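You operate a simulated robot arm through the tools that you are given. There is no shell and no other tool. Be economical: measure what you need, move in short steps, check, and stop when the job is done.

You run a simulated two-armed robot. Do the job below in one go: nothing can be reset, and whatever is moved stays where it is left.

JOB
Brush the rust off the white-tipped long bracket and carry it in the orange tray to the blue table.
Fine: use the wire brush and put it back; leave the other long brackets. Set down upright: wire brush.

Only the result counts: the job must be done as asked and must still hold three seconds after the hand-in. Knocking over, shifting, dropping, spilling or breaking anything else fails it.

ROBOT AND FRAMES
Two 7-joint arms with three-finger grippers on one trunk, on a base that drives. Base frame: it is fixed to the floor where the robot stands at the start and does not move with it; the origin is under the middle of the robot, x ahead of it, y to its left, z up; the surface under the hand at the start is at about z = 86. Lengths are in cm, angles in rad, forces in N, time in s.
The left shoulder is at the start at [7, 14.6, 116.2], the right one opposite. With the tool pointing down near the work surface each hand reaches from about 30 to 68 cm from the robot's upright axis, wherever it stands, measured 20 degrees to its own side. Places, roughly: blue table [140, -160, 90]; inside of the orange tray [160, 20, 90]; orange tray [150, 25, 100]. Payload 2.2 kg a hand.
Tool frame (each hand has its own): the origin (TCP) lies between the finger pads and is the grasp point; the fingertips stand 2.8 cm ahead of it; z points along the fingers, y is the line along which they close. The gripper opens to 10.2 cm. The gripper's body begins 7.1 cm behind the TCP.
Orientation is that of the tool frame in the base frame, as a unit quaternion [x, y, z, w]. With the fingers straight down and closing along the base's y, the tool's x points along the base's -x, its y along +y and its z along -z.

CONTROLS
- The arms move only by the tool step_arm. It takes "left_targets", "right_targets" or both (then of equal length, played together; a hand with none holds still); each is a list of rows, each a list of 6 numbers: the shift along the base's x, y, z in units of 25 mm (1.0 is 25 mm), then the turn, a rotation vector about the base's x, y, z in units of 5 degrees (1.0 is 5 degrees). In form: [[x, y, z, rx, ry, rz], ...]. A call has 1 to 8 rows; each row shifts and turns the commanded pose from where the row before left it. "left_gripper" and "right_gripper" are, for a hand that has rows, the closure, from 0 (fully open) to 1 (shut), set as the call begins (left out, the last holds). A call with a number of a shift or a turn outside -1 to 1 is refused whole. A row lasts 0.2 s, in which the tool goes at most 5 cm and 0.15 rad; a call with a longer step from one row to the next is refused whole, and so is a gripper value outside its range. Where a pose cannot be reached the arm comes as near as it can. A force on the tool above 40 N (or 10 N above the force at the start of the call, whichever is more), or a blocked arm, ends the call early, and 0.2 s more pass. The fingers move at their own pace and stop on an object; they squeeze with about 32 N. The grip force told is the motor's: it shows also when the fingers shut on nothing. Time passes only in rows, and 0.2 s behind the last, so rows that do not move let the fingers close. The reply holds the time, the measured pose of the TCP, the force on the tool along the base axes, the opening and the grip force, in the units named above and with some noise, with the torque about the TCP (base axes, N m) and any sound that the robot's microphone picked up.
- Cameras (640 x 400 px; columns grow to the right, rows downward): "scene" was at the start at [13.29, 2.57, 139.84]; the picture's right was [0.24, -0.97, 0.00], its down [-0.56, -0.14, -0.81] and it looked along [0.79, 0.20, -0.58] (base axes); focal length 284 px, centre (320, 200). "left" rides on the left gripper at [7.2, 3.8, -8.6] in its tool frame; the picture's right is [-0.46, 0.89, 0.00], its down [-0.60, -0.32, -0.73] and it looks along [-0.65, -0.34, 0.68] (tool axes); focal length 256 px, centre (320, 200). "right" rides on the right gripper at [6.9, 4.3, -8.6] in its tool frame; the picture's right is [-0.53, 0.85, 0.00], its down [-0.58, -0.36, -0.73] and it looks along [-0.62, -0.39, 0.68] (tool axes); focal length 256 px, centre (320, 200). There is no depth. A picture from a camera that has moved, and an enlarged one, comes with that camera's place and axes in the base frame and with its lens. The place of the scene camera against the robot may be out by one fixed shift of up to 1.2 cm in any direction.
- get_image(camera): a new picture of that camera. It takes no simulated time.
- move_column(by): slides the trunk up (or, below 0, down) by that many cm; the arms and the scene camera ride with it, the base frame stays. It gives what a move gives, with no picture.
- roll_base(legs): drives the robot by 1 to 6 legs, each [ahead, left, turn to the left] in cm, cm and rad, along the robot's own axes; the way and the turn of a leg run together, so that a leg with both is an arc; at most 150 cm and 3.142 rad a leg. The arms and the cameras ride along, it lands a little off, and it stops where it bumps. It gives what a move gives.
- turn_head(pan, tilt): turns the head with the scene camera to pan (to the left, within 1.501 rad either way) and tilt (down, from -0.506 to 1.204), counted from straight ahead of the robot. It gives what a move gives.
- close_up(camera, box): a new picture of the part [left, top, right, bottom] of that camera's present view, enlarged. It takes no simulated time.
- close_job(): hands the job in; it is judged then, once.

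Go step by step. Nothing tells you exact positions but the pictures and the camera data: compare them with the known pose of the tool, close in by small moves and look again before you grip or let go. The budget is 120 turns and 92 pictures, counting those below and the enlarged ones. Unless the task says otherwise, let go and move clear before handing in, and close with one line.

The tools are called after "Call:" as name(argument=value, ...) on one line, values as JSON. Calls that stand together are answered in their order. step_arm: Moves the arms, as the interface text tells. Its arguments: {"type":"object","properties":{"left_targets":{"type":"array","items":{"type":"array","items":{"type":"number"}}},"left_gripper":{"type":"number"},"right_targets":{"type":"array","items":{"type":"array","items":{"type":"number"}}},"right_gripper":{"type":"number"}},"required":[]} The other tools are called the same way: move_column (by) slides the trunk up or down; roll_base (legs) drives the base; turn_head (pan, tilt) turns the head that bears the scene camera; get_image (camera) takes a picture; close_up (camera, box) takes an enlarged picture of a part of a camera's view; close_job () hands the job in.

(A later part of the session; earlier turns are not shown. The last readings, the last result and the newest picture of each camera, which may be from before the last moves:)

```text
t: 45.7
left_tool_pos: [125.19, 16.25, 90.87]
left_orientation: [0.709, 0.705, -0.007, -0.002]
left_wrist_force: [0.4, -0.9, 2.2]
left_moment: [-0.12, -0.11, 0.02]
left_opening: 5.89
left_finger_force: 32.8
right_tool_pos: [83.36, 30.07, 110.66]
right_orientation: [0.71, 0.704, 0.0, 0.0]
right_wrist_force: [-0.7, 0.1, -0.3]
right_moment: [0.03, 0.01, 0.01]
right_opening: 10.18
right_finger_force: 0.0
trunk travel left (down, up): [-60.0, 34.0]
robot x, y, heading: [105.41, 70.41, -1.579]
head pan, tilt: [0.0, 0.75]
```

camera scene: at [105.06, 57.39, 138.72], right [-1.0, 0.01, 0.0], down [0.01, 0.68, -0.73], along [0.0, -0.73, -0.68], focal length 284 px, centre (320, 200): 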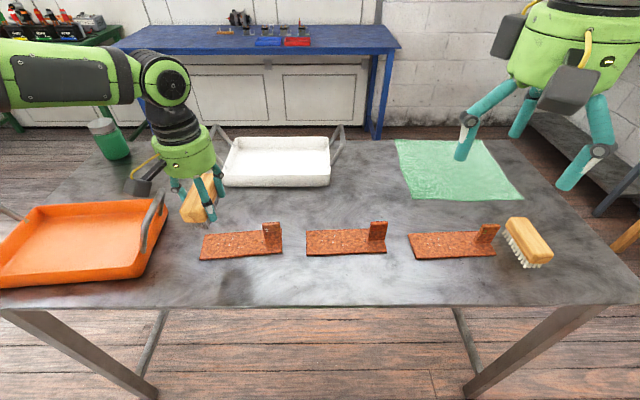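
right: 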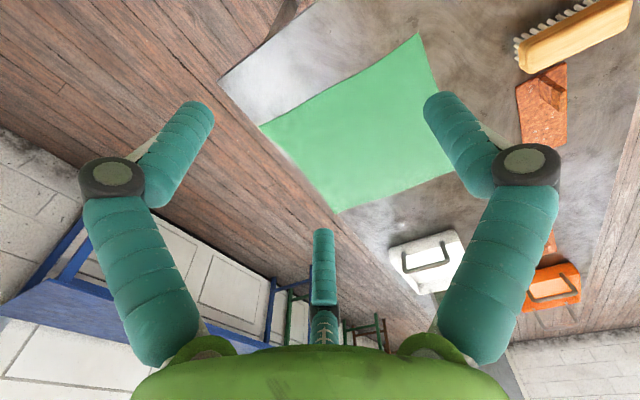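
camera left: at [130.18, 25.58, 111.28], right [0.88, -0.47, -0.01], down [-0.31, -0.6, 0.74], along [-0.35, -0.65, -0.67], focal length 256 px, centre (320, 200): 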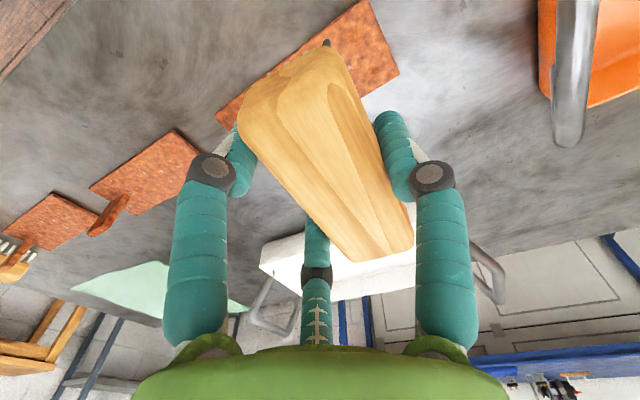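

Contact at z≈90.9. Now a light trial stroke along the plate.

Call:
step_arm(left_targets=[[0.4, 0.04, -0.05, 0, 0, 0], [0.6, 0.06, 0, 0, 0, 0], [0.6, 0.06, 0, 0, 0, 0], [-0.6, -0.06, 0, 0, 0, 0], [-0.6, -0.06, 0, 0, 0, 0], [-0.6, -0.06, 0, 0, 0, 0], [-0.6, -0.06, 0, 0, 0, 0]])

Call:
close_up(camera="scene", box=[110, 130, 310, 255])

```text
t: 47.3
left_tool_pos: [123.23, 16.48, 90.82]
left_orientation: [0.709, 0.705, -0.009, 0.0]
left_wrist_force: [7.0, -0.2, 15.1]
left_moment: [0.11, -0.72, -0.08]
left_opening: 5.91
left_finger_force: 31.9
right_tool_pos: [83.38, 30.27, 110.76]
right_orientation: [0.711, 0.704, 0.0, 0.001]
right_wrist_force: [0.4, -1.3, -0.6]
right_moment: [0.01, 0.0, -0.01]
right_opening: 10.18
right_finger_force: 0.1
trunk travel left (down, up): [-60.0, 34.0]
robot x, y, heading: [105.46, 69.91, -1.576]
head pan, tilt: [0.0, 0.75]
```

```text
3.20 times, centred on (210, 192) of scene
camera zoom: at [105.16, 57.59, 128.75], right [-1.0, 0.01, 0.0], down [0.0, 0.68, -0.73], along [-0.01, -0.73, -0.68], focal length 908 px, centre (672, 224)
```

zoom: 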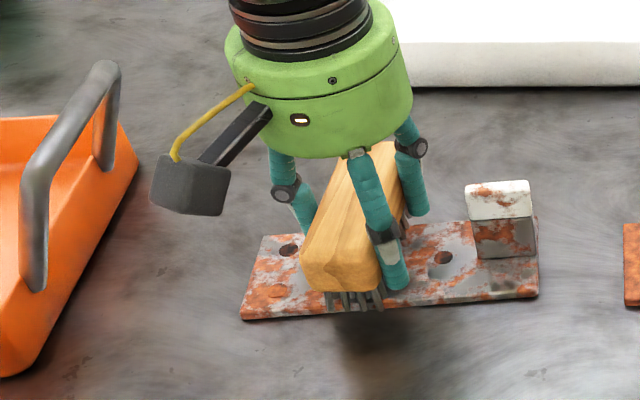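

The rust comes off (also showing the white tip), and the bracket stays put. More strokes.

Call:
step_arm(left_targets=[[0.6, 0.06, 0, 0, 0, 0], [0.6, 0.06, 0, 0, 0, 0], [0.6, 0.06, 0, 0, 0, 0], [0.4, 0.04, 0, 0, 0, 0], [-0.6, -0.06, 0, 0, 0, 0], [-0.6, -0.06, 0, 0, 0, 0], [-0.6, -0.06, 0, 0, 0, 0], [-0.4, -0.04, 0, 0, 0, 0]])

Call:
close_up(camera="scene", box=[110, 130, 310, 255])

```text
t: 49.1
left_tool_pos: [123.38, 16.5, 90.87]
left_orientation: [0.709, 0.705, -0.008, 0.0]
left_wrist_force: [8.6, -0.7, 15.1]
left_moment: [0.11, -0.79, -0.07]
left_opening: 5.93
left_finger_force: 32.4
right_tool_pos: [83.35, 30.18, 110.62]
right_orientation: [0.71, 0.704, -0.001, 0.001]
right_wrist_force: [-0.8, 0.6, 0.1]
right_moment: [0.0, -0.05, -0.01]
right_opening: 10.18
right_finger_force: 0.0
trunk travel left (down, up): [-60.0, 34.0]
robot x, y, heading: [105.51, 70.53, -1.58]
head pan, tilt: [0.0, 0.75]
```

```text
3.20 times, centred on (210, 192) of scene
camera zoom: at [105.18, 57.61, 128.75], right [-1.0, 0.01, 0.0], down [0.0, 0.68, -0.73], along [-0.01, -0.73, -0.68], focal length 908 px, centre (672, 224)
```

zoom: 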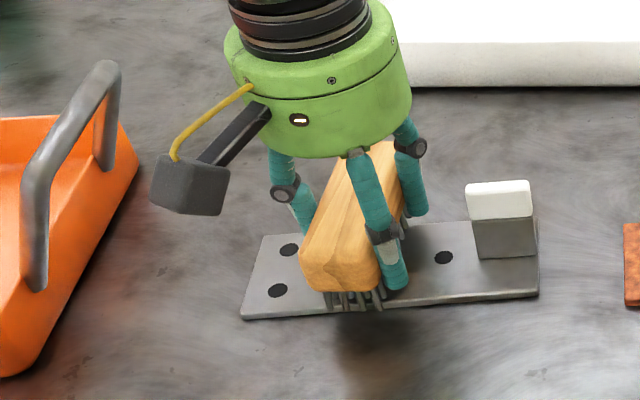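

Fully clean. One more pass for certainty, then lift the brush and drive back to its place.

Call:
step_arm(left_targets=[[0.6, 0.06, 0, 0, 0, 0], [0.6, 0.06, 0, 0, 0, 0], [0.6, 0.06, 0, 0, 0, 0], [-0.6, -0.06, 0, 0, 0, 0], [-0.6, -0.06, 0, 0, 0, 0], [0, 0, 0.6, 0, 0, 0], [0, 0, 1, 0, 0, 0], [0, 0, 1, 0, 0, 0]])

Call:
step_arm(left_targets=[[0, 0, 1, 0, 0, 0], [0, 0, 1, 0, 0, 0], [0, 0, 0.6, 0, 0, 0], [0, 0, 0, 0, 0, 0]])

Call:
roll_base(legs=[[0, -79, 0]])

Call:
get_image(camera="scene")

```text
t: 50.9
left_tool_pos: [124.5, 16.24, 97.21]
left_orientation: [0.71, 0.704, -0.007, -0.003]
left_wrist_force: [-0.4, -0.1, -1.2]
left_moment: [0.04, 0.02, -0.03]
left_opening: 5.91
left_finger_force: 32.1
right_tool_pos: [83.29, 29.94, 110.59]
right_orientation: [0.71, 0.704, 0.0, 0.0]
right_wrist_force: [0.3, 0.3, 0.0]
right_moment: [0.0, -0.02, -0.01]
right_opening: 10.22
right_finger_force: 0.1
trunk travel left (down, up): [-60.0, 34.0]
robot x, y, heading: [105.27, 70.31, -1.579]
head pan, tilt: [0.0, 0.75]
```

```text
t: 51.9
left_tool_pos: [124.81, 16.45, 103.7]
left_orientation: [0.71, 0.704, -0.007, -0.002]
left_wrist_force: [0.4, -0.5, -1.3]
left_moment: [0.02, 0.0, -0.04]
left_opening: 5.88
left_finger_force: 32.2
left hand out of reach, approached as far as the arm can: row 3
right_tool_pos: [83.33, 29.94, 110.67]
right_orientation: [0.71, 0.704, -0.001, 0.0]
right_wrist_force: [-0.3, -0.3, -0.2]
right_moment: [0.0, 0.01, -0.01]
right_opening: 10.22
right_finger_force: 0.0
trunk travel left (down, up): [-60.0, 34.0]
robot x, y, heading: [105.54, 70.37, -1.572]
head pan, tilt: [0.0, 0.75]
```

```text
t: 56.1
left_tool_pos: [46.89, 16.72, 103.49]
left_orientation: [0.706, 0.709, -0.007, -0.002]
left_wrist_force: [0.2, 0.3, -1.5]
left_moment: [0.03, 0.02, 0.0]
left_opening: 5.88
left_finger_force: 31.6
right_tool_pos: [5.43, 29.88, 110.72]
right_orientation: [0.707, 0.708, 0.0, 0.0]
right_wrist_force: [-0.2, -0.2, -0.3]
right_moment: [-0.02, -0.03, 0.04]
right_opening: 10.22
right_finger_force: 0.0
trunk travel left (down, up): [-60.0, 34.0]
robot x, y, heading: [27.06, 70.35, -1.573]
head pan, tilt: [0.0, 0.75]
```

```text
53 pictures are left
camera scene: at [26.84, 57.49, 128.72], right [-1.0, 0.0, 0.0], down [0.0, 0.68, -0.73], along [0.0, -0.73, -0.68], focal length 284 px, centre (320, 200)
```

scene: 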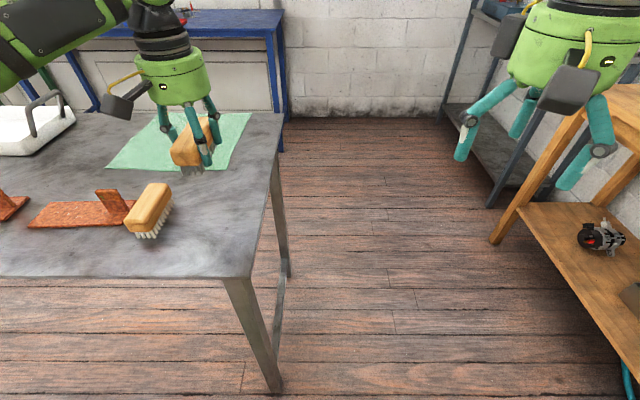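

Back at the brush's place. Shifting to the original grip position (47.4, 18.85) and lowering.

Call:
step_arm(left_targets=[[0.2, 0.84, 0, 0, 0, 0], [0, 0, -1, 0, 0, 0], [0, 0, -1, 0, 0, 0], [0, 0, -1, 0, 0, 0], [0, 0, -1, 0, 0, 0], [0, 0, -0.7, 0, 0, 0], [0, 0, 0, 0, 0, 0]])

Call:
close_up(camera="scene", box=[100, 110, 280, 260])

```text
t: 57.7
left_tool_pos: [47.47, 18.97, 91.76]
left_orientation: [0.706, 0.708, -0.009, -0.002]
left_wrist_force: [-0.1, 0.2, -0.9]
left_moment: [0.0, -0.02, -0.02]
left_opening: 5.9
left_finger_force: 31.5
right_tool_pos: [5.43, 29.78, 110.55]
right_orientation: [0.706, 0.709, -0.001, 0.0]
right_wrist_force: [0.0, 0.6, -0.4]
right_moment: [-0.02, 0.01, -0.03]
right_opening: 10.2
right_finger_force: 0.1
trunk travel left (down, up): [-60.0, 34.0]
robot x, y, heading: [27.01, 69.92, -1.568]
head pan, tilt: [0.0, 0.75]
```

```text
2.67 times, centred on (190, 185) of scene
camera zoom: at [26.82, 57.51, 128.72], right [-1.0, 0.0, 0.0], down [0.0, 0.68, -0.73], along [0.0, -0.73, -0.68], focal length 757 px, centre (667, 240)
```

zoom: 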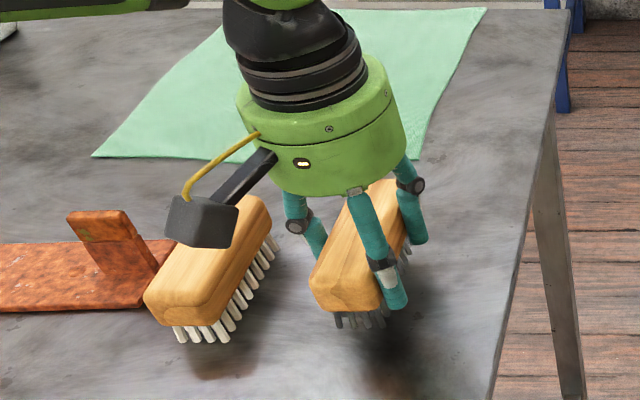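

Call:
step_arm(left_targets=[[0, 0, -0.2, 0, 0, 0], [0, 0, -0.2, 0, 0, 0], [0, 0, -0.1, 0, 0, 0], [0, 0, 0, 0, 0, 0]])

Call:
step_arm(left_targets=[[0, 0, -0.12, 0, 0, 0], [0, 0, 0, 0, 0, 0]])

```text
t: 58.7
left_tool_pos: [47.51, 18.83, 90.66]
left_orientation: [0.706, 0.709, -0.008, -0.002]
left_wrist_force: [-0.1, 0.0, -0.8]
left_moment: [0.01, 0.03, -0.03]
left_opening: 5.9
left_finger_force: 32.0
right_tool_pos: [5.35, 29.82, 110.49]
right_orientation: [0.706, 0.708, 0.0, 0.0]
right_wrist_force: [0.0, 0.2, -0.1]
right_moment: [0.02, 0.01, 0.01]
right_opening: 10.18
right_finger_force: 0.0
trunk travel left (down, up): [-60.0, 34.0]
robot x, y, heading: [27.08, 70.37, -1.569]
head pan, tilt: [0.0, 0.75]
```

```text
t: 59.3
left_tool_pos: [47.33, 18.87, 90.28]
left_orientation: [0.706, 0.708, -0.008, -0.003]
left_wrist_force: [-0.2, -0.1, -1.6]
left_moment: [0.0, 0.02, 0.02]
left_opening: 5.88
left_finger_force: 31.9
right_tool_pos: [5.29, 29.9, 110.55]
right_orientation: [0.705, 0.709, 0.0, -0.001]
right_wrist_force: [-0.7, -0.1, 0.2]
right_moment: [-0.01, -0.03, 0.0]
right_opening: 10.18
right_finger_force: 0.1
trunk travel left (down, up): [-60.0, 34.0]
robot x, y, heading: [27.08, 70.34, -1.57]
head pan, tilt: [0.0, 0.75]
```

Call:
step_arm(left_targets=[[0, 0, -0.1, 0, 0, 0], [0, 0, 0, 0, 0, 0]])

Call:
step_arm(left_targets=[[0, 0, -0.08, 0, 0, 0], [0, 0, 0, 0, 0, 0]])

```text
t: 59.9
left_tool_pos: [47.56, 18.83, 90.25]
left_orientation: [0.706, 0.708, -0.009, -0.001]
left_wrist_force: [1.6, -0.9, 7.0]
left_moment: [0.31, -0.27, -0.08]
left_opening: 5.9
left_finger_force: 31.9
right_tool_pos: [5.37, 29.82, 110.54]
right_orientation: [0.705, 0.709, -0.001, 0.0]
right_wrist_force: [0.8, -0.6, -0.1]
right_moment: [0.0, 0.0, -0.02]
right_opening: 10.21
right_finger_force: 0.1
trunk travel left (down, up): [-60.0, 34.0]
robot x, y, heading: [26.8, 70.47, -1.565]
head pan, tilt: [0.0, 0.75]
```

```text
t: 60.5
left_tool_pos: [47.43, 18.95, 90.17]
left_orientation: [0.706, 0.709, -0.01, -0.001]
left_wrist_force: [3.6, -3.8, 22.1]
left_moment: [0.84, -0.85, -0.3]
left_opening: 5.93
left_finger_force: 31.5
right_tool_pos: [5.33, 29.97, 110.53]
right_orientation: [0.706, 0.709, 0.0, 0.002]
right_wrist_force: [0.1, -0.1, -0.3]
right_moment: [0.03, 0.01, -0.02]
right_opening: 10.21
right_finger_force: 0.0
trunk travel left (down, up): [-60.0, 34.0]
robot x, y, heading: [26.59, 70.45, -1.568]
head pan, tilt: [0.0, 0.75]
```

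Brush stands on the table. Easing the pressure slightly, releasing, and lifting straight up.

Call:
step_arm(left_targets=[[0, 0, 0.06, 0, 0, 0], [0, 0, 0, 0, 0, 0]])

Call:
step_arm(left_targets=[[0, 0, 0, 0, 0, 0], [0, 0, 0, 0, 0, 0], [0, 0, 0, 0, 0, 0]], left_gripper=0.0)

Call:
get_image(camera="left")

```text
t: 61.1
left_tool_pos: [47.53, 18.93, 90.18]
left_orientation: [0.706, 0.708, -0.009, 0.0]
left_wrist_force: [4.1, -5.5, 20.1]
left_moment: [-0.16, -0.73, -0.19]
left_opening: 5.9
left_finger_force: 32.3
right_tool_pos: [5.32, 30.03, 110.64]
right_orientation: [0.706, 0.708, 0.0, 0.001]
right_wrist_force: [0.5, 0.1, -0.2]
right_moment: [0.01, 0.01, -0.03]
right_opening: 10.22
right_finger_force: 0.0
trunk travel left (down, up): [-60.0, 34.0]
robot x, y, heading: [27.03, 70.32, -1.565]
head pan, tilt: [0.0, 0.75]
```

```text
t: 61.9
left_tool_pos: [47.47, 18.88, 89.93]
left_orientation: [0.706, 0.708, -0.007, -0.003]
left_wrist_force: [-0.2, 0.0, -0.3]
left_moment: [0.01, 0.01, -0.03]
left_opening: 10.22
left_finger_force: 0.0
right_tool_pos: [5.34, 29.85, 110.57]
right_orientation: [0.706, 0.708, 0.0, 0.001]
right_wrist_force: [0.0, 0.7, 0.3]
right_moment: [-0.04, -0.02, -0.01]
right_opening: 10.23
right_finger_force: 0.1
trunk travel left (down, up): [-60.0, 34.0]
robot x, y, heading: [26.87, 70.06, -1.568]
head pan, tilt: [0.0, 0.75]
```

```text
51 pictures are left
camera left: at [51.32, 26.18, 98.57], right [0.89, -0.46, -0.01], down [-0.31, -0.6, 0.74], along [-0.35, -0.65, -0.67], focal length 256 px, centre (320, 200)
```

left: 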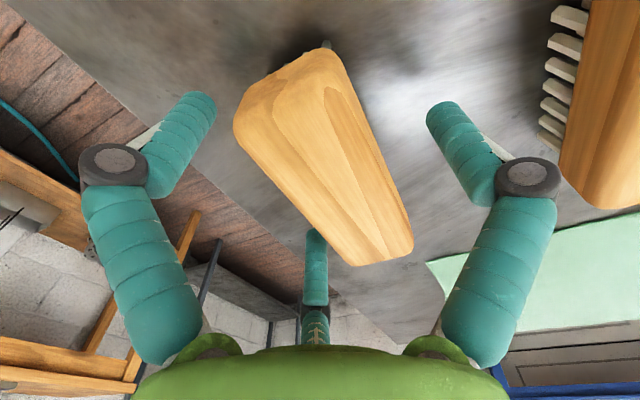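

Released cleanly. Lifting, then driving to the bracket while turning the left hand 96° so the fingers close across the upright fin.

Call:
step_arm(left_targets=[[0, 0, 0.5, 0, 0, 0], [0, 0, 1, 0, 0, 0], [0, 0, 1, 0, 0, 0], [0, 0, 1, 0, 0, 0], [0, 0, 1, 0, 0, 0], [0, 0, 0.8, 0, 0, 0]])

Call:
get_image(camera="scene")

Call:
roll_base(legs=[[0, 69, 0]])

Call:
step_arm(left_targets=[[0, 0, 0, 0, 0, 1], [0, 0, 0, 0, 0, 1], [0, 0, 0, 0, 0, 1], [0, 0, 0, 0, 0, 1], [0, 0, 0, 0, 0, 1], [0, 0, 0, 0, 0, 1], [0, 0, 0, 0, 0, 1], [0, 0, 0, 0, 0, 1]])

Call:
step_arm(left_targets=[[0, 0, 0, 0, 0, 1], [0, 0, 0, 0, 0, 1], [0, 0, 0, 0, 0, 1], [0, 0, 0, 0, 0, 1], [0, 0, 0, 0, 0, 1], [0, 0, 0, 0, 0, 1], [0, 0, 0, 0, 0, 1], [0, 0, 0, 0, 0, 1]])

```text
t: 63.3
left_tool_pos: [47.39, 18.93, 103.35]
left_orientation: [0.706, 0.708, -0.008, -0.002]
left_wrist_force: [0.8, -0.8, 0.4]
left_moment: [0.03, 0.01, -0.02]
left_opening: 10.19
left_finger_force: 0.0
right_tool_pos: [5.3, 29.97, 110.62]
right_orientation: [0.706, 0.708, -0.001, -0.001]
right_wrist_force: [0.6, 0.2, 0.8]
right_moment: [-0.01, 0.03, 0.0]
right_opening: 10.18
right_finger_force: 0.0
trunk travel left (down, up): [-60.0, 34.0]
robot x, y, heading: [27.31, 70.65, -1.567]
head pan, tilt: [0.0, 0.75]
```

```text
50 pictures are left
camera scene: at [26.8, 57.54, 128.72], right [-1.0, 0.0, 0.0], down [0.0, 0.68, -0.73], along [0.0, -0.73, -0.68], focal length 284 px, centre (320, 200)
```

scene: 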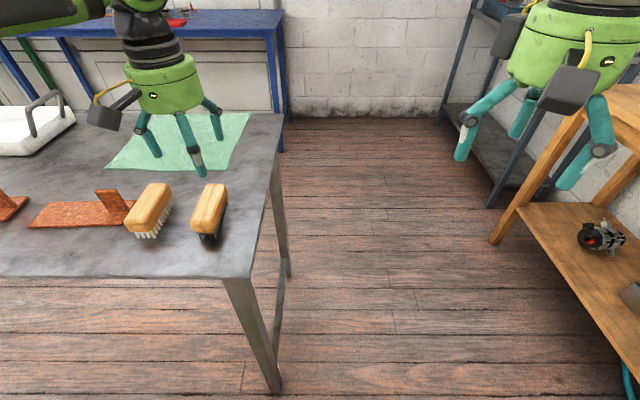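

```text
t: 67.1
left_tool_pos: [116.36, 19.37, 103.3]
left_orientation: [0.704, 0.71, -0.007, -0.001]
left_wrist_force: [-0.3, 0.3, 0.7]
left_moment: [0.01, 0.01, 0.02]
left_opening: 10.19
left_finger_force: 0.2
right_tool_pos: [74.17, 30.25, 110.56]
right_orientation: [0.704, 0.71, 0.001, 0.0]
right_wrist_force: [-0.7, -0.1, 0.1]
right_moment: [0.01, -0.03, -0.01]
right_opening: 10.18
right_finger_force: 0.1
trunk travel left (down, up): [-60.0, 34.0]
robot x, y, heading: [95.57, 70.69, -1.559]
head pan, tilt: [0.0, 0.75]
```

```text
t: 68.9
left_tool_pos: [116.38, 19.28, 103.23]
left_orientation: [0.418, 0.908, -0.008, 0.002]
left_wrist_force: [0.2, -0.4, -0.1]
left_moment: [-0.03, -0.01, 0.0]
left_opening: 10.19
left_finger_force: 0.1
right_tool_pos: [74.14, 30.2, 110.53]
right_orientation: [0.704, 0.71, -0.001, 0.0]
right_wrist_force: [0.5, -0.4, 0.0]
right_moment: [-0.01, -0.03, 0.02]
right_opening: 10.19
right_finger_force: 0.1
trunk travel left (down, up): [-60.0, 34.0]
robot x, y, heading: [95.72, 70.89, -1.556]
head pan, tilt: [0.0, 0.75]
```

```text
t: 70.7
left_tool_pos: [116.3, 19.39, 103.3]
left_orientation: [0.082, 0.997, -0.007, 0.003]
left_wrist_force: [0.1, -0.1, -0.4]
left_moment: [0.0, 0.02, 0.03]
left_opening: 10.21
left_finger_force: 0.1
right_tool_pos: [74.16, 30.21, 110.65]
right_orientation: [0.704, 0.711, 0.0, 0.0]
right_wrist_force: [0.1, 0.5, 0.4]
right_moment: [0.04, 0.0, 0.0]
right_opening: 10.22
right_finger_force: 0.1
trunk travel left (down, up): [-60.0, 34.0]
robot x, y, heading: [95.64, 70.46, -1.559]
head pan, tilt: [0.0, 0.75]
```

Call:
step_arm(left_targets=[[0, -0.5, 0, 0, 0, 1], [0, -0.5, 0, 0, 0, 1], [0, -0.5, 0, 0, 0, 1], [0, 0, 0, 0, 0, 0.1], [0, 0, 0, 0, 0, 0]])

Call:
get_image(camera="left")

Call:
get_image(camera="scene")

```text
t: 71.9
left_tool_pos: [117.01, 16.6, 102.98]
left_orientation: [-0.054, 0.999, -0.006, 0.004]
left_wrist_force: [-1.0, -0.3, 0.0]
left_moment: [0.0, 0.01, -0.02]
left_opening: 10.17
left_finger_force: 0.0
left hand out of reach, approached as far as the arm can: row 3
right_tool_pos: [74.23, 30.2, 110.65]
right_orientation: [0.705, 0.71, 0.0, -0.001]
right_wrist_force: [-0.6, 0.0, -0.9]
right_moment: [0.0, 0.0, 0.0]
right_opening: 10.2
right_finger_force: 0.1
trunk travel left (down, up): [-60.0, 34.0]
robot x, y, heading: [95.65, 71.26, -1.56]
head pan, tilt: [0.0, 0.75]
```

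```text
49 pictures are left
camera left: at [109.33, 19.71, 111.53], right [0.37, 0.93, -0.01], down [0.63, -0.24, 0.74], along [0.69, -0.28, -0.67], focal length 256 px, centre (320, 200)
```

left: 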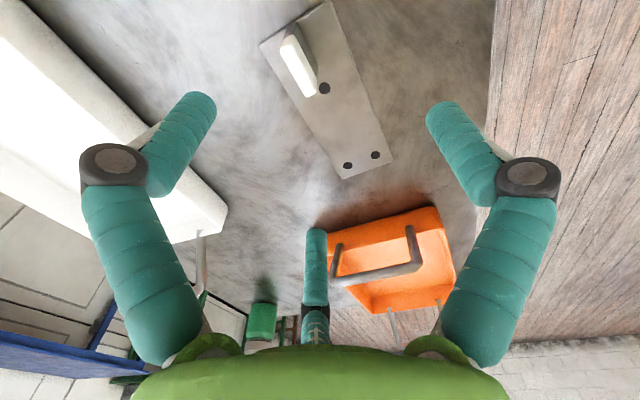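

```text
48 pictures are left
camera scene: at [95.55, 57.97, 128.72], right [-1.0, -0.01, 0.0], down [-0.01, 0.68, -0.73], along [0.01, -0.73, -0.68], focal length 284 px, centre (320, 200)
```

scene: 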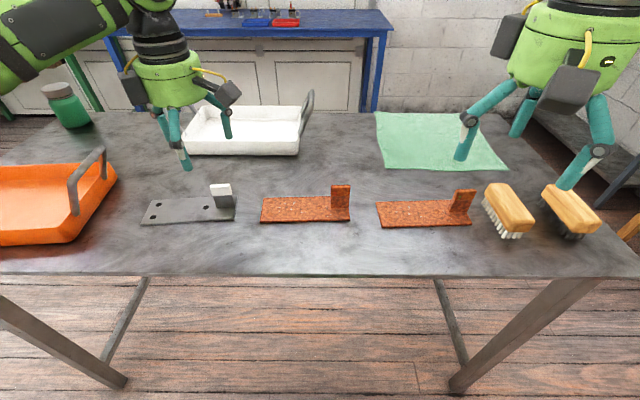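

Call:
close_up(camera="left", box=[240, 0, 420, 180])

Call:
close_up(camera="scene", box=[130, 170, 260, 250])

```text
2.22 times, centred on (330, 90) of left
camera zoom: at [109.33, 19.71, 111.53], right [0.37, 0.93, -0.01], down [0.63, -0.24, 0.74], along [0.69, -0.28, -0.67], focal length 569 px, centre (298, 444)
```

zoom: 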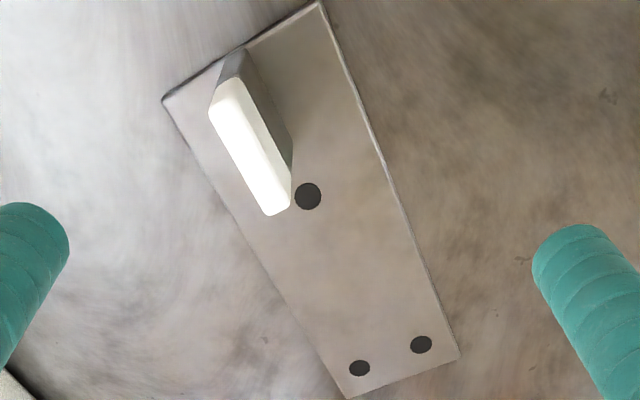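

```text
4.92 times, centred on (195, 210) of scene
camera zoom: at [95.55, 57.97, 128.72], right [-1.0, -0.01, 0.0], down [-0.01, 0.68, -0.73], along [0.01, -0.73, -0.68], focal length 1398 px, centre (935, 151)
```

zoom: 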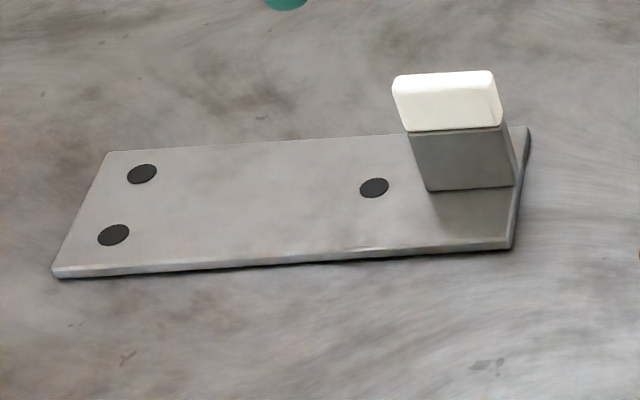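

Fin center ≈ (115.35, 15.55), top z≈92.8. Lowering above it and rechecking pose.

Call:
step_arm(left_targets=[[0, 0, -1, 0, 0, 0], [0, 0, -1, 0, 0, 0], [0, 0, -0.8, 0, 0, 0], [0, 0, 0, 0, 0, 0]])

```text
t: 72.9
left_tool_pos: [116.91, 16.47, 96.02]
left_orientation: [-0.052, 0.999, -0.006, 0.003]
left_wrist_force: [0.2, 0.1, 0.7]
left_moment: [-0.01, 0.01, 0.03]
left_opening: 10.21
left_finger_force: 0.0
right_tool_pos: [74.23, 30.26, 110.69]
right_orientation: [0.704, 0.71, 0.0, 0.001]
right_wrist_force: [0.6, 0.4, -0.1]
right_moment: [0.01, -0.02, 0.03]
right_opening: 10.19
right_finger_force: 0.1
trunk travel left (down, up): [-60.0, 34.0]
robot x, y, heading: [95.57, 70.96, -1.561]
head pan, tilt: [0.0, 0.75]
```

Call:
step_arm(left_targets=[[-0.62, -0.36, 0, 0, 0, 0], [0, 0, 0, 0, 0, 0]])

Call:
get_image(camera="left")

Call:
close_up(camera="scene", box=[100, 110, 300, 250])

```text
t: 73.5
left_tool_pos: [115.58, 16.03, 95.97]
left_orientation: [-0.052, 0.999, -0.008, 0.004]
left_wrist_force: [0.3, 0.2, -0.9]
left_moment: [0.0, 0.0, 0.0]
left_opening: 10.18
left_finger_force: 0.1
left hand out of reach, approached as far as the arm can: row 1
right_tool_pos: [74.25, 30.18, 110.62]
right_orientation: [0.704, 0.71, 0.0, -0.001]
right_wrist_force: [0.3, -0.4, 1.1]
right_moment: [-0.02, 0.0, -0.03]
right_opening: 10.16
right_finger_force: 0.0
trunk travel left (down, up): [-60.0, 34.0]
robot x, y, heading: [95.75, 70.71, -1.563]
head pan, tilt: [0.0, 0.75]
```

```text
45 pictures are left
camera left: at [108.0, 19.29, 104.55], right [0.37, 0.93, -0.01], down [0.63, -0.24, 0.74], along [0.68, -0.28, -0.67], focal length 256 px, centre (320, 200)
```

left: 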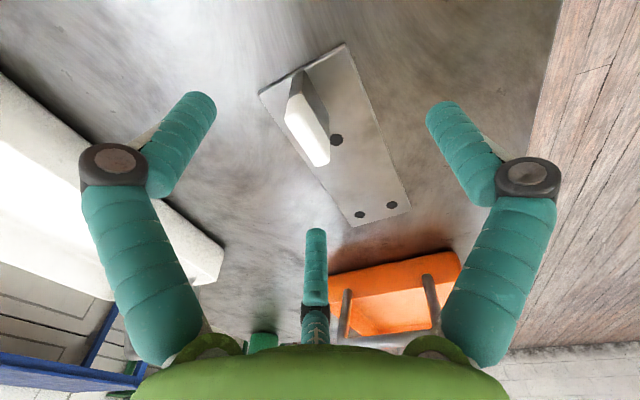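

```text
2.86 times, centred on (200, 180) of scene
camera zoom: at [95.58, 58.02, 128.73], right [-1.0, -0.01, 0.0], down [-0.01, 0.68, -0.73], along [0.01, -0.73, -0.68], focal length 811 px, centre (663, 257)
```

zoom: 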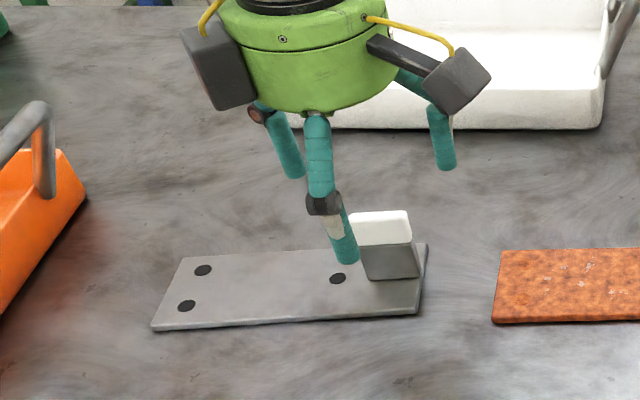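

The hand is at its reach limit in y. I'll roll 3 cm closer to the bench and correct.

Call:
roll_base(legs=[[3, 0, 0]])

```text
t: 74.4
left_tool_pos: [115.64, 13.31, 96.08]
left_orientation: [-0.052, 0.999, -0.009, 0.003]
left_wrist_force: [-0.2, 0.2, -0.1]
left_moment: [-0.03, 0.04, 0.02]
left_opening: 10.2
left_finger_force: 0.0
right_tool_pos: [74.28, 27.49, 110.61]
right_orientation: [0.704, 0.71, -0.001, 0.002]
right_wrist_force: [-1.1, 0.2, 0.3]
right_moment: [-0.03, -0.01, 0.0]
right_opening: 10.19
right_finger_force: 0.1
trunk travel left (down, up): [-60.0, 34.0]
robot x, y, heading: [95.59, 67.85, -1.565]
head pan, tilt: [0.0, 0.75]
```

Call:
step_arm(left_targets=[[-0.2, 0.84, 0, 0, 0, 0], [0, 0, -0.6, 0, 0, 0], [0, 0, -0.5, 0, 0, 0], [0, 0, -0.5, 0, 0, 0], [0, 0, -0.4, 0, 0, 0], [0, 0, 0, 0, 0, 0]])

Call:
get_image(camera="left")

Call:
close_up(camera="scene", box=[100, 110, 300, 250])

```text
t: 75.8
left_tool_pos: [115.21, 15.26, 90.96]
left_orientation: [-0.052, 0.999, -0.007, 0.003]
left_wrist_force: [-0.5, -0.3, -0.3]
left_moment: [-0.02, -0.04, 0.0]
left_opening: 10.2
left_finger_force: 0.2
right_tool_pos: [74.17, 27.31, 110.42]
right_orientation: [0.704, 0.71, 0.002, 0.001]
right_wrist_force: [-0.2, 0.5, 0.1]
right_moment: [-0.01, 0.01, -0.02]
right_opening: 10.2
right_finger_force: 0.0
trunk travel left (down, up): [-60.0, 34.0]
robot x, y, heading: [95.71, 68.14, -1.563]
head pan, tilt: [0.0, 0.75]
```

```text
43 pictures are left
camera left: at [107.49, 18.43, 99.6], right [0.37, 0.93, -0.01], down [0.63, -0.24, 0.74], along [0.68, -0.28, -0.67], focal length 256 px, centre (320, 200)
```

left: 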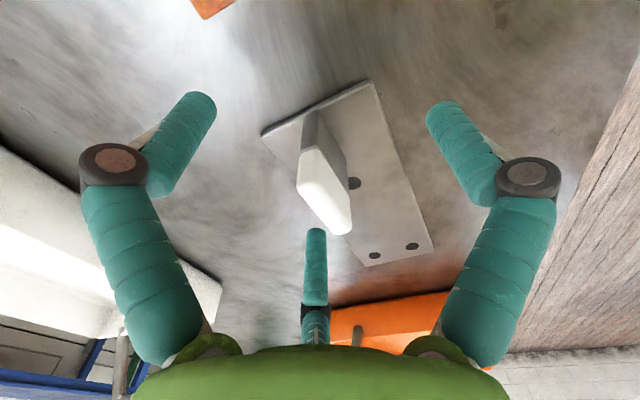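

```text
2.86 times, centred on (200, 180) of scene
camera zoom: at [95.56, 55.04, 128.72], right [-1.0, -0.01, 0.0], down [-0.01, 0.68, -0.73], along [0.01, -0.73, -0.68], focal length 811 px, centre (663, 257)
```

zoom: 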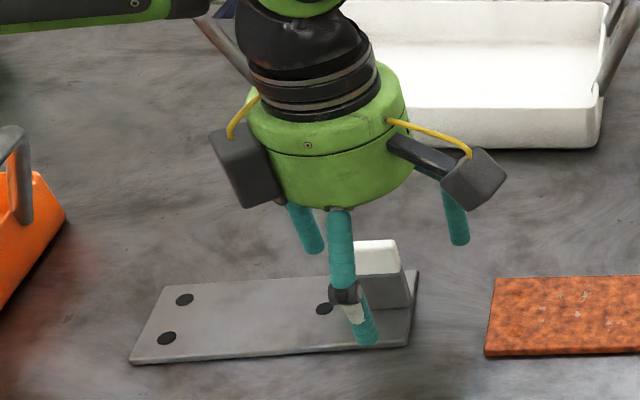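

The fin lies between the fingers. Closing.

Call:
step_arm(left_targets=[[0, 0, 0, 0, 0, 0], [0, 0, 0, 0, 0, 0], [0, 0, 0, 0, 0, 0], [0, 0, 0, 0, 0, 0]], left_gripper=1.0)

Call:
step_arm(left_targets=[[0, 0, 0.4, 0, 0, 0], [0, 0, 0.6, 0, 0, 0], [0, 0, 0, 0, 0, 0]])

Call:
get_image(camera="left")

Call:
close_up(camera="scene", box=[100, 110, 300, 250])

```text
t: 76.8
left_tool_pos: [115.14, 15.26, 91.07]
left_orientation: [-0.052, 0.999, -0.009, 0.003]
left_wrist_force: [2.6, -4.2, 9.8]
left_moment: [0.44, -0.11, -0.03]
left_opening: 1.78
left_finger_force: 32.1
right_tool_pos: [74.15, 27.2, 110.69]
right_orientation: [0.704, 0.71, -0.001, 0.001]
right_wrist_force: [-0.6, 0.1, 1.5]
right_moment: [0.0, -0.04, -0.04]
right_opening: 10.19
right_finger_force: 0.2
trunk travel left (down, up): [-60.0, 34.0]
robot x, y, heading: [95.45, 68.03, -1.564]
head pan, tilt: [0.0, 0.75]
```

```text
t: 77.6
left_tool_pos: [115.28, 15.2, 93.24]
left_orientation: [-0.051, 0.999, -0.006, 0.003]
left_wrist_force: [-0.5, 0.2, -9.1]
left_moment: [-0.08, 0.54, -0.02]
left_opening: 1.8
left_finger_force: 32.0
right_tool_pos: [74.31, 27.08, 110.56]
right_orientation: [0.704, 0.71, 0.001, -0.001]
right_wrist_force: [0.2, 0.0, 0.1]
right_moment: [0.0, 0.0, 0.04]
right_opening: 10.18
right_finger_force: 0.1
trunk travel left (down, up): [-60.0, 34.0]
robot x, y, heading: [95.67, 67.49, -1.559]
head pan, tilt: [0.0, 0.75]
```

```text
41 pictures are left
camera left: at [107.58, 18.31, 101.95], right [0.37, 0.93, -0.01], down [0.63, -0.24, 0.74], along [0.68, -0.28, -0.67], focal length 256 px, centre (320, 200)
```

left: 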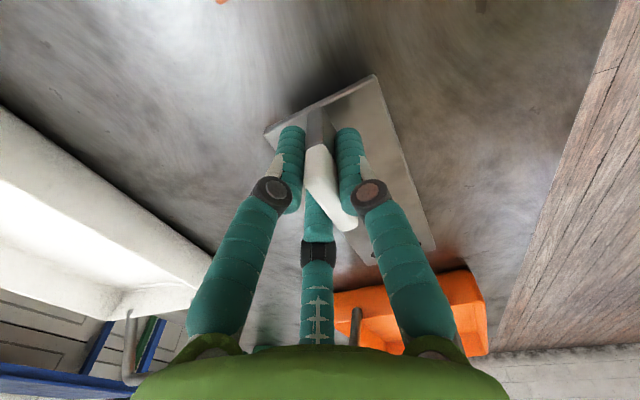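

```text
2.86 times, centred on (200, 180) of scene
camera zoom: at [95.65, 54.83, 128.69], right [-1.0, -0.01, 0.0], down [-0.01, 0.68, -0.73], along [0.01, -0.73, -0.68], focal length 811 px, centre (663, 257)
```

zoom: 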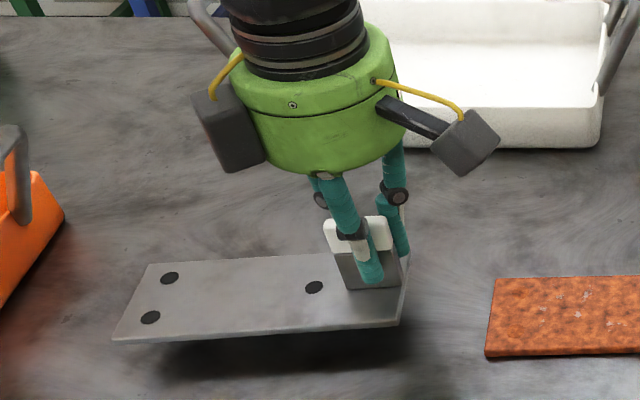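

Held level, ~0.9 kg. Raising with the trunk by 15 cm, and turning the head to measure the orange tray.

Call:
move_column(by=15)

Call:
turn_head(pan=0.6, tilt=0.7)

Call:
get_image(camera="scene")

```text
t: 79.3
left_tool_pos: [115.29, 15.14, 108.42]
left_orientation: [-0.052, 0.999, -0.007, 0.003]
left_wrist_force: [0.1, 0.2, -8.0]
left_moment: [-0.07, 0.53, 0.02]
left_opening: 1.77
left_finger_force: 31.8
right_tool_pos: [74.36, 27.17, 125.59]
right_orientation: [0.704, 0.71, -0.001, -0.001]
right_wrist_force: [-0.1, 0.0, 0.4]
right_moment: [-0.01, 0.02, 0.02]
right_opening: 10.19
right_finger_force: 0.0
trunk travel left (down, up): [-75.0, 19.0]
robot x, y, heading: [95.98, 67.66, -1.563]
head pan, tilt: [0.0, 0.75]
```

```text
t: 80.3
left_tool_pos: [115.33, 15.2, 108.27]
left_orientation: [-0.052, 0.999, -0.008, 0.003]
left_wrist_force: [0.5, -0.3, -7.3]
left_moment: [-0.06, 0.49, 0.0]
left_opening: 1.76
left_finger_force: 32.1
right_tool_pos: [74.33, 27.0, 125.58]
right_orientation: [0.704, 0.711, 0.0, 0.0]
right_wrist_force: [0.3, 1.1, -0.5]
right_moment: [0.02, -0.01, -0.01]
right_opening: 10.19
right_finger_force: 0.1
trunk travel left (down, up): [-75.0, 19.0]
robot x, y, heading: [95.56, 67.78, -1.565]
head pan, tilt: [0.6, 0.7]
```

```text
39 pictures are left
camera scene: at [100.41, 56.19, 144.13], right [-0.82, -0.57, 0.0], down [-0.37, 0.53, -0.76], along [0.44, -0.63, -0.65], focal length 284 px, centre (320, 200)
```

scene: 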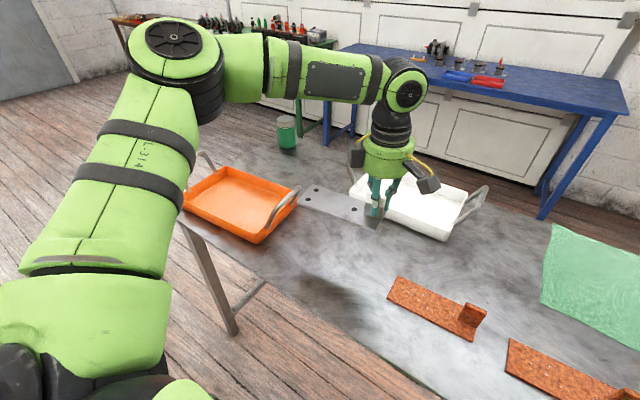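

Call:
close_up(camera="scene", box=[170, 140, 330, 260])

```text
3.33 times, centred on (250, 200) of scene
camera zoom: at [100.41, 56.19, 144.13], right [-0.82, -0.57, 0.0], down [-0.37, 0.53, -0.76], along [0.44, -0.63, -0.65], focal length 946 px, centre (553, 200)
```

zoom: 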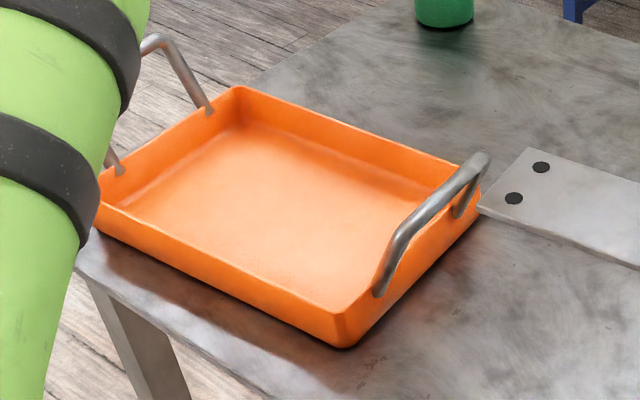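

Tray: x≈143–172, y≈6–26, yaw ≈0.09 (like the bracket). Target for the fin is (151, 15.4). Driving left over the tray.

Call:
roll_base(legs=[[0, 35.7, 0]])

Call:
get_image(camera="scene")

Call:
get_image(camera="left")

```text
t: 82.6
left_tool_pos: [150.52, 15.49, 108.44]
left_orientation: [-0.053, 0.999, -0.007, 0.004]
left_wrist_force: [0.2, 0.5, -8.4]
left_moment: [-0.08, 0.45, 0.01]
left_opening: 1.77
left_finger_force: 32.1
right_tool_pos: [109.57, 27.47, 125.63]
right_orientation: [0.704, 0.71, 0.001, 0.0]
right_wrist_force: [-0.5, 0.9, -0.3]
right_moment: [-0.01, 0.01, 0.02]
right_opening: 10.19
right_finger_force: 0.1
trunk travel left (down, up): [-75.0, 19.0]
robot x, y, heading: [130.79, 68.25, -1.56]
head pan, tilt: [0.6, 0.7]
```

```text
37 pictures are left
camera scene: at [135.68, 56.53, 144.14], right [-0.82, -0.57, 0.0], down [-0.37, 0.53, -0.76], along [0.44, -0.63, -0.64], focal length 284 px, centre (320, 200)
```

scene: 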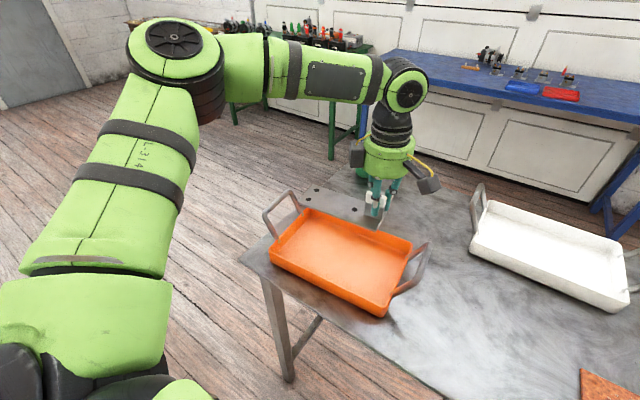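

```text
36 pictures are left
camera left: at [142.88, 18.67, 117.04], right [0.37, 0.93, -0.01], down [0.63, -0.24, 0.74], along [0.68, -0.28, -0.67], focal length 256 px, centre (320, 200)
```

left: 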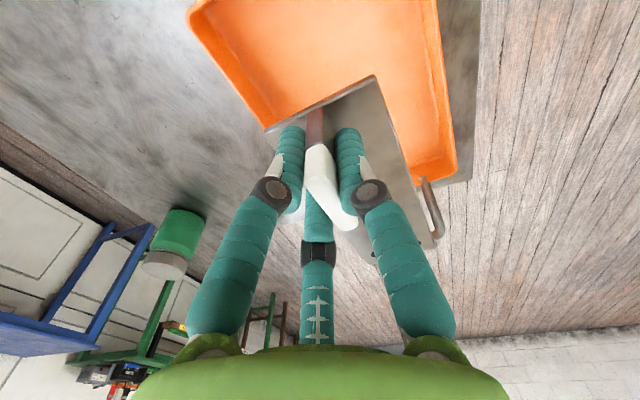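

Alignment checks out (tray center ≈(157.3, 16.5), bracket center ≈(158.4, 16.2)). Lowering by trunk.

Call:
move_column(by=-14.5)

Call:
close_up(camera="scene", box=[230, 110, 450, 290])

```text
t: 84.3
left_tool_pos: [150.66, 15.7, 93.88]
left_orientation: [-0.053, 0.999, -0.008, 0.002]
left_wrist_force: [0.1, -0.8, -8.4]
left_moment: [-0.09, 0.5, 0.0]
left_opening: 1.76
left_finger_force: 31.8
right_tool_pos: [109.66, 27.5, 111.1]
right_orientation: [0.704, 0.71, 0.0, -0.001]
right_wrist_force: [-0.4, -0.6, 0.2]
right_moment: [0.0, 0.02, -0.07]
right_opening: 10.2
right_finger_force: 0.0
trunk travel left (down, up): [-60.5, 33.5]
robot x, y, heading: [131.0, 68.11, -1.562]
head pan, tilt: [0.6, 0.7]
```

```text
2.22 times, centred on (340, 200) of scene
camera zoom: at [135.87, 56.57, 129.63], right [-0.82, -0.57, 0.0], down [-0.37, 0.53, -0.76], along [0.44, -0.63, -0.64], focal length 631 px, centre (276, 200)
```

zoom: 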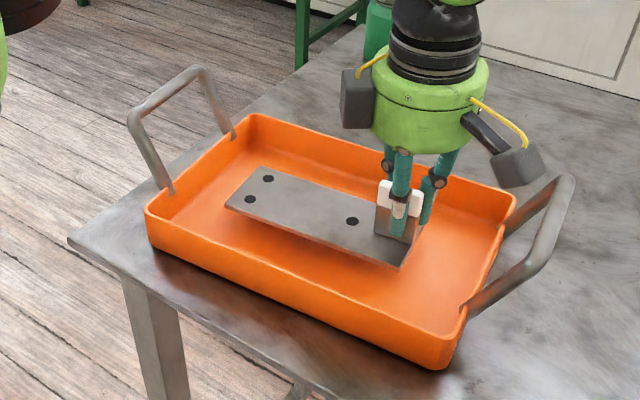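

Positioned well inside. Lowering until contact.

Call:
step_arm(left_targets=[[0, 0, -0.3, 0, 0, 0], [0, 0, -0.25, 0, 0, 0], [0, 0, 0, 0, 0, 0]])

Call:
step_arm(left_targets=[[0, 0, -0.15, 0, 0, 0], [0, 0, 0, 0, 0, 0]])

```text
t: 85.1
left_tool_pos: [150.66, 15.54, 92.59]
left_orientation: [-0.052, 0.999, -0.007, 0.003]
left_wrist_force: [-0.2, 0.0, -8.1]
left_moment: [-0.1, 0.49, -0.01]
left_opening: 1.76
left_finger_force: 31.8
right_tool_pos: [109.78, 27.59, 111.08]
right_orientation: [0.704, 0.71, 0.001, 0.001]
right_wrist_force: [0.1, 0.7, 0.0]
right_moment: [0.0, 0.0, 0.06]
right_opening: 10.22
right_finger_force: 0.2
trunk travel left (down, up): [-60.5, 33.5]
robot x, y, heading: [131.01, 68.14, -1.56]
head pan, tilt: [0.6, 0.7]
```

```text
t: 85.7
left_tool_pos: [150.63, 15.62, 92.17]
left_orientation: [-0.052, 0.999, -0.007, 0.003]
left_wrist_force: [0.0, -0.5, -8.5]
left_moment: [-0.1, 0.5, 0.0]
left_opening: 1.79
left_finger_force: 31.9
right_tool_pos: [109.7, 27.46, 111.1]
right_orientation: [0.703, 0.711, 0.0, 0.0]
right_wrist_force: [0.2, -0.6, -0.3]
right_moment: [-0.01, 0.0, -0.02]
right_opening: 10.18
right_finger_force: 0.1
trunk travel left (down, up): [-60.5, 33.5]
robot x, y, heading: [131.43, 68.43, -1.559]
head pan, tilt: [0.6, 0.7]
```

Call:
step_arm(left_targets=[[0, 0, -0.12, 0, 0, 0], [0, 0, 0, 0, 0, 0]])

Call:
step_arm(left_targets=[[0, 0, -0.1, 0, 0, 0], [0, 0, 0, 0, 0, 0]])

```text
t: 86.3
left_tool_pos: [150.68, 15.66, 91.84]
left_orientation: [-0.053, 0.999, -0.007, 0.003]
left_wrist_force: [-0.4, 0.6, -8.5]
left_moment: [-0.07, 0.5, -0.03]
left_opening: 1.79
left_finger_force: 31.7
right_tool_pos: [109.75, 27.48, 111.06]
right_orientation: [0.704, 0.71, 0.0, 0.0]
right_wrist_force: [-0.3, -0.7, -0.5]
right_moment: [0.04, 0.05, -0.02]
right_opening: 10.19
right_finger_force: 0.0
trunk travel left (down, up): [-60.5, 33.5]
robot x, y, heading: [131.31, 68.44, -1.561]
head pan, tilt: [0.6, 0.7]
```

```text
t: 86.9
left_tool_pos: [150.65, 15.54, 91.75]
left_orientation: [-0.052, 0.999, -0.008, 0.003]
left_wrist_force: [-1.0, -0.7, -5.9]
left_moment: [0.08, 0.11, -0.03]
left_opening: 1.77
left_finger_force: 32.1
right_tool_pos: [109.76, 27.48, 111.1]
right_orientation: [0.704, 0.71, 0.001, 0.0]
right_wrist_force: [-0.5, 0.1, 0.3]
right_moment: [-0.01, -0.02, 0.0]
right_opening: 10.21
right_finger_force: 0.0
trunk travel left (down, up): [-60.5, 33.5]
robot x, y, heading: [131.2, 68.14, -1.56]
head pan, tilt: [0.6, 0.7]
```

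Contact has begun. A touch lower, then release partly and rise.

Call:
step_arm(left_targets=[[0, 0, -0.08, 0, 0, 0], [0, 0, 0, 0, 0, 0]])

Call:
step_arm(left_targets=[[0, 0, 0, 0, 0, 0], [0, 0, 0, 0, 0, 0], [0, 0, 0, 0, 0, 0]], left_gripper=0.45)

Call:
step_arm(left_targets=[[0, 0, 0.4, 0, 0, 0], [0, 0, 0.8, 0, 0, 0], [0, 0, 1, 0, 0, 0], [0, 0, 1, 0, 0, 0]])

Call:
move_column(by=8)

Call:
get_image(camera="scene")

```text
t: 87.5
left_tool_pos: [150.68, 15.45, 91.51]
left_orientation: [-0.052, 0.999, -0.009, 0.004]
left_wrist_force: [0.9, -1.5, 2.8]
left_moment: [0.49, -1.36, -0.19]
left_opening: 1.8
left_finger_force: 32.0
right_tool_pos: [109.63, 27.66, 111.04]
right_orientation: [0.704, 0.71, 0.001, 0.001]
right_wrist_force: [0.8, 0.5, -0.2]
right_moment: [0.02, 0.02, 0.04]
right_opening: 10.21
right_finger_force: 0.0
trunk travel left (down, up): [-60.5, 33.5]
robot x, y, heading: [131.08, 68.06, -1.561]
head pan, tilt: [0.6, 0.7]
```

```text
t: 88.3
left_tool_pos: [150.7, 15.57, 91.43]
left_orientation: [-0.053, 0.999, -0.007, 0.003]
left_wrist_force: [0.2, 0.1, 0.2]
left_moment: [0.0, 0.01, 0.03]
left_opening: 5.59
left_finger_force: 0.2
right_tool_pos: [109.7, 27.62, 111.13]
right_orientation: [0.704, 0.711, 0.001, 0.001]
right_wrist_force: [-0.5, 0.5, -0.8]
right_moment: [0.01, 0.03, 0.01]
right_opening: 10.19
right_finger_force: 0.1
trunk travel left (down, up): [-60.5, 33.5]
robot x, y, heading: [130.77, 68.37, -1.554]
head pan, tilt: [0.6, 0.7]
```

```text
t: 89.3
left_tool_pos: [150.65, 15.6, 99.56]
left_orientation: [-0.051, 0.999, -0.008, 0.003]
left_wrist_force: [-0.3, 0.4, 0.7]
left_moment: [0.0, -0.02, -0.04]
left_opening: 5.62
left_finger_force: 0.0
right_tool_pos: [109.65, 27.65, 111.04]
right_orientation: [0.704, 0.71, 0.001, 0.001]
right_wrist_force: [-0.4, 0.2, -0.4]
right_moment: [-0.01, 0.03, 0.02]
right_opening: 10.18
right_finger_force: 0.0
trunk travel left (down, up): [-60.5, 33.5]
robot x, y, heading: [130.83, 68.08, -1.557]
head pan, tilt: [0.6, 0.7]
```

```text
t: 90.5
left_tool_pos: [150.63, 15.53, 107.48]
left_orientation: [-0.053, 0.999, -0.007, 0.002]
left_wrist_force: [0.7, -0.7, -0.1]
left_moment: [0.0, -0.03, -0.02]
left_opening: 5.61
left_finger_force: 0.1
right_tool_pos: [109.69, 27.51, 119.21]
right_orientation: [0.704, 0.71, 0.001, 0.001]
right_wrist_force: [0.1, -0.4, -0.3]
right_moment: [-0.01, -0.01, -0.03]
right_opening: 10.21
right_finger_force: 0.0
trunk travel left (down, up): [-68.5, 25.5]
robot x, y, heading: [131.19, 67.98, -1.563]
head pan, tilt: [0.6, 0.7]
```

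```text
34 pictures are left
camera scene: at [135.81, 56.65, 137.64], right [-0.82, -0.57, 0.0], down [-0.37, 0.53, -0.76], along [0.44, -0.63, -0.64], focal length 284 px, centre (320, 200)
```

scene: 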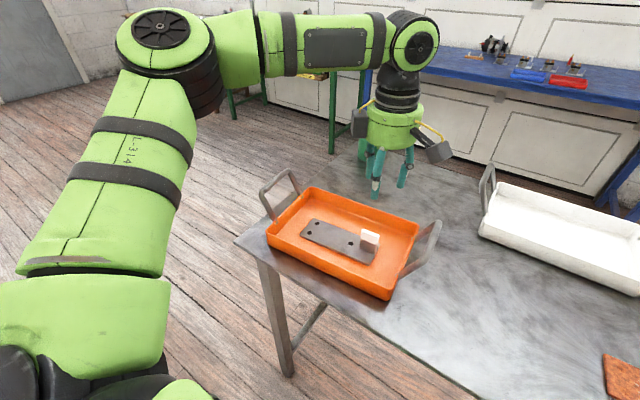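

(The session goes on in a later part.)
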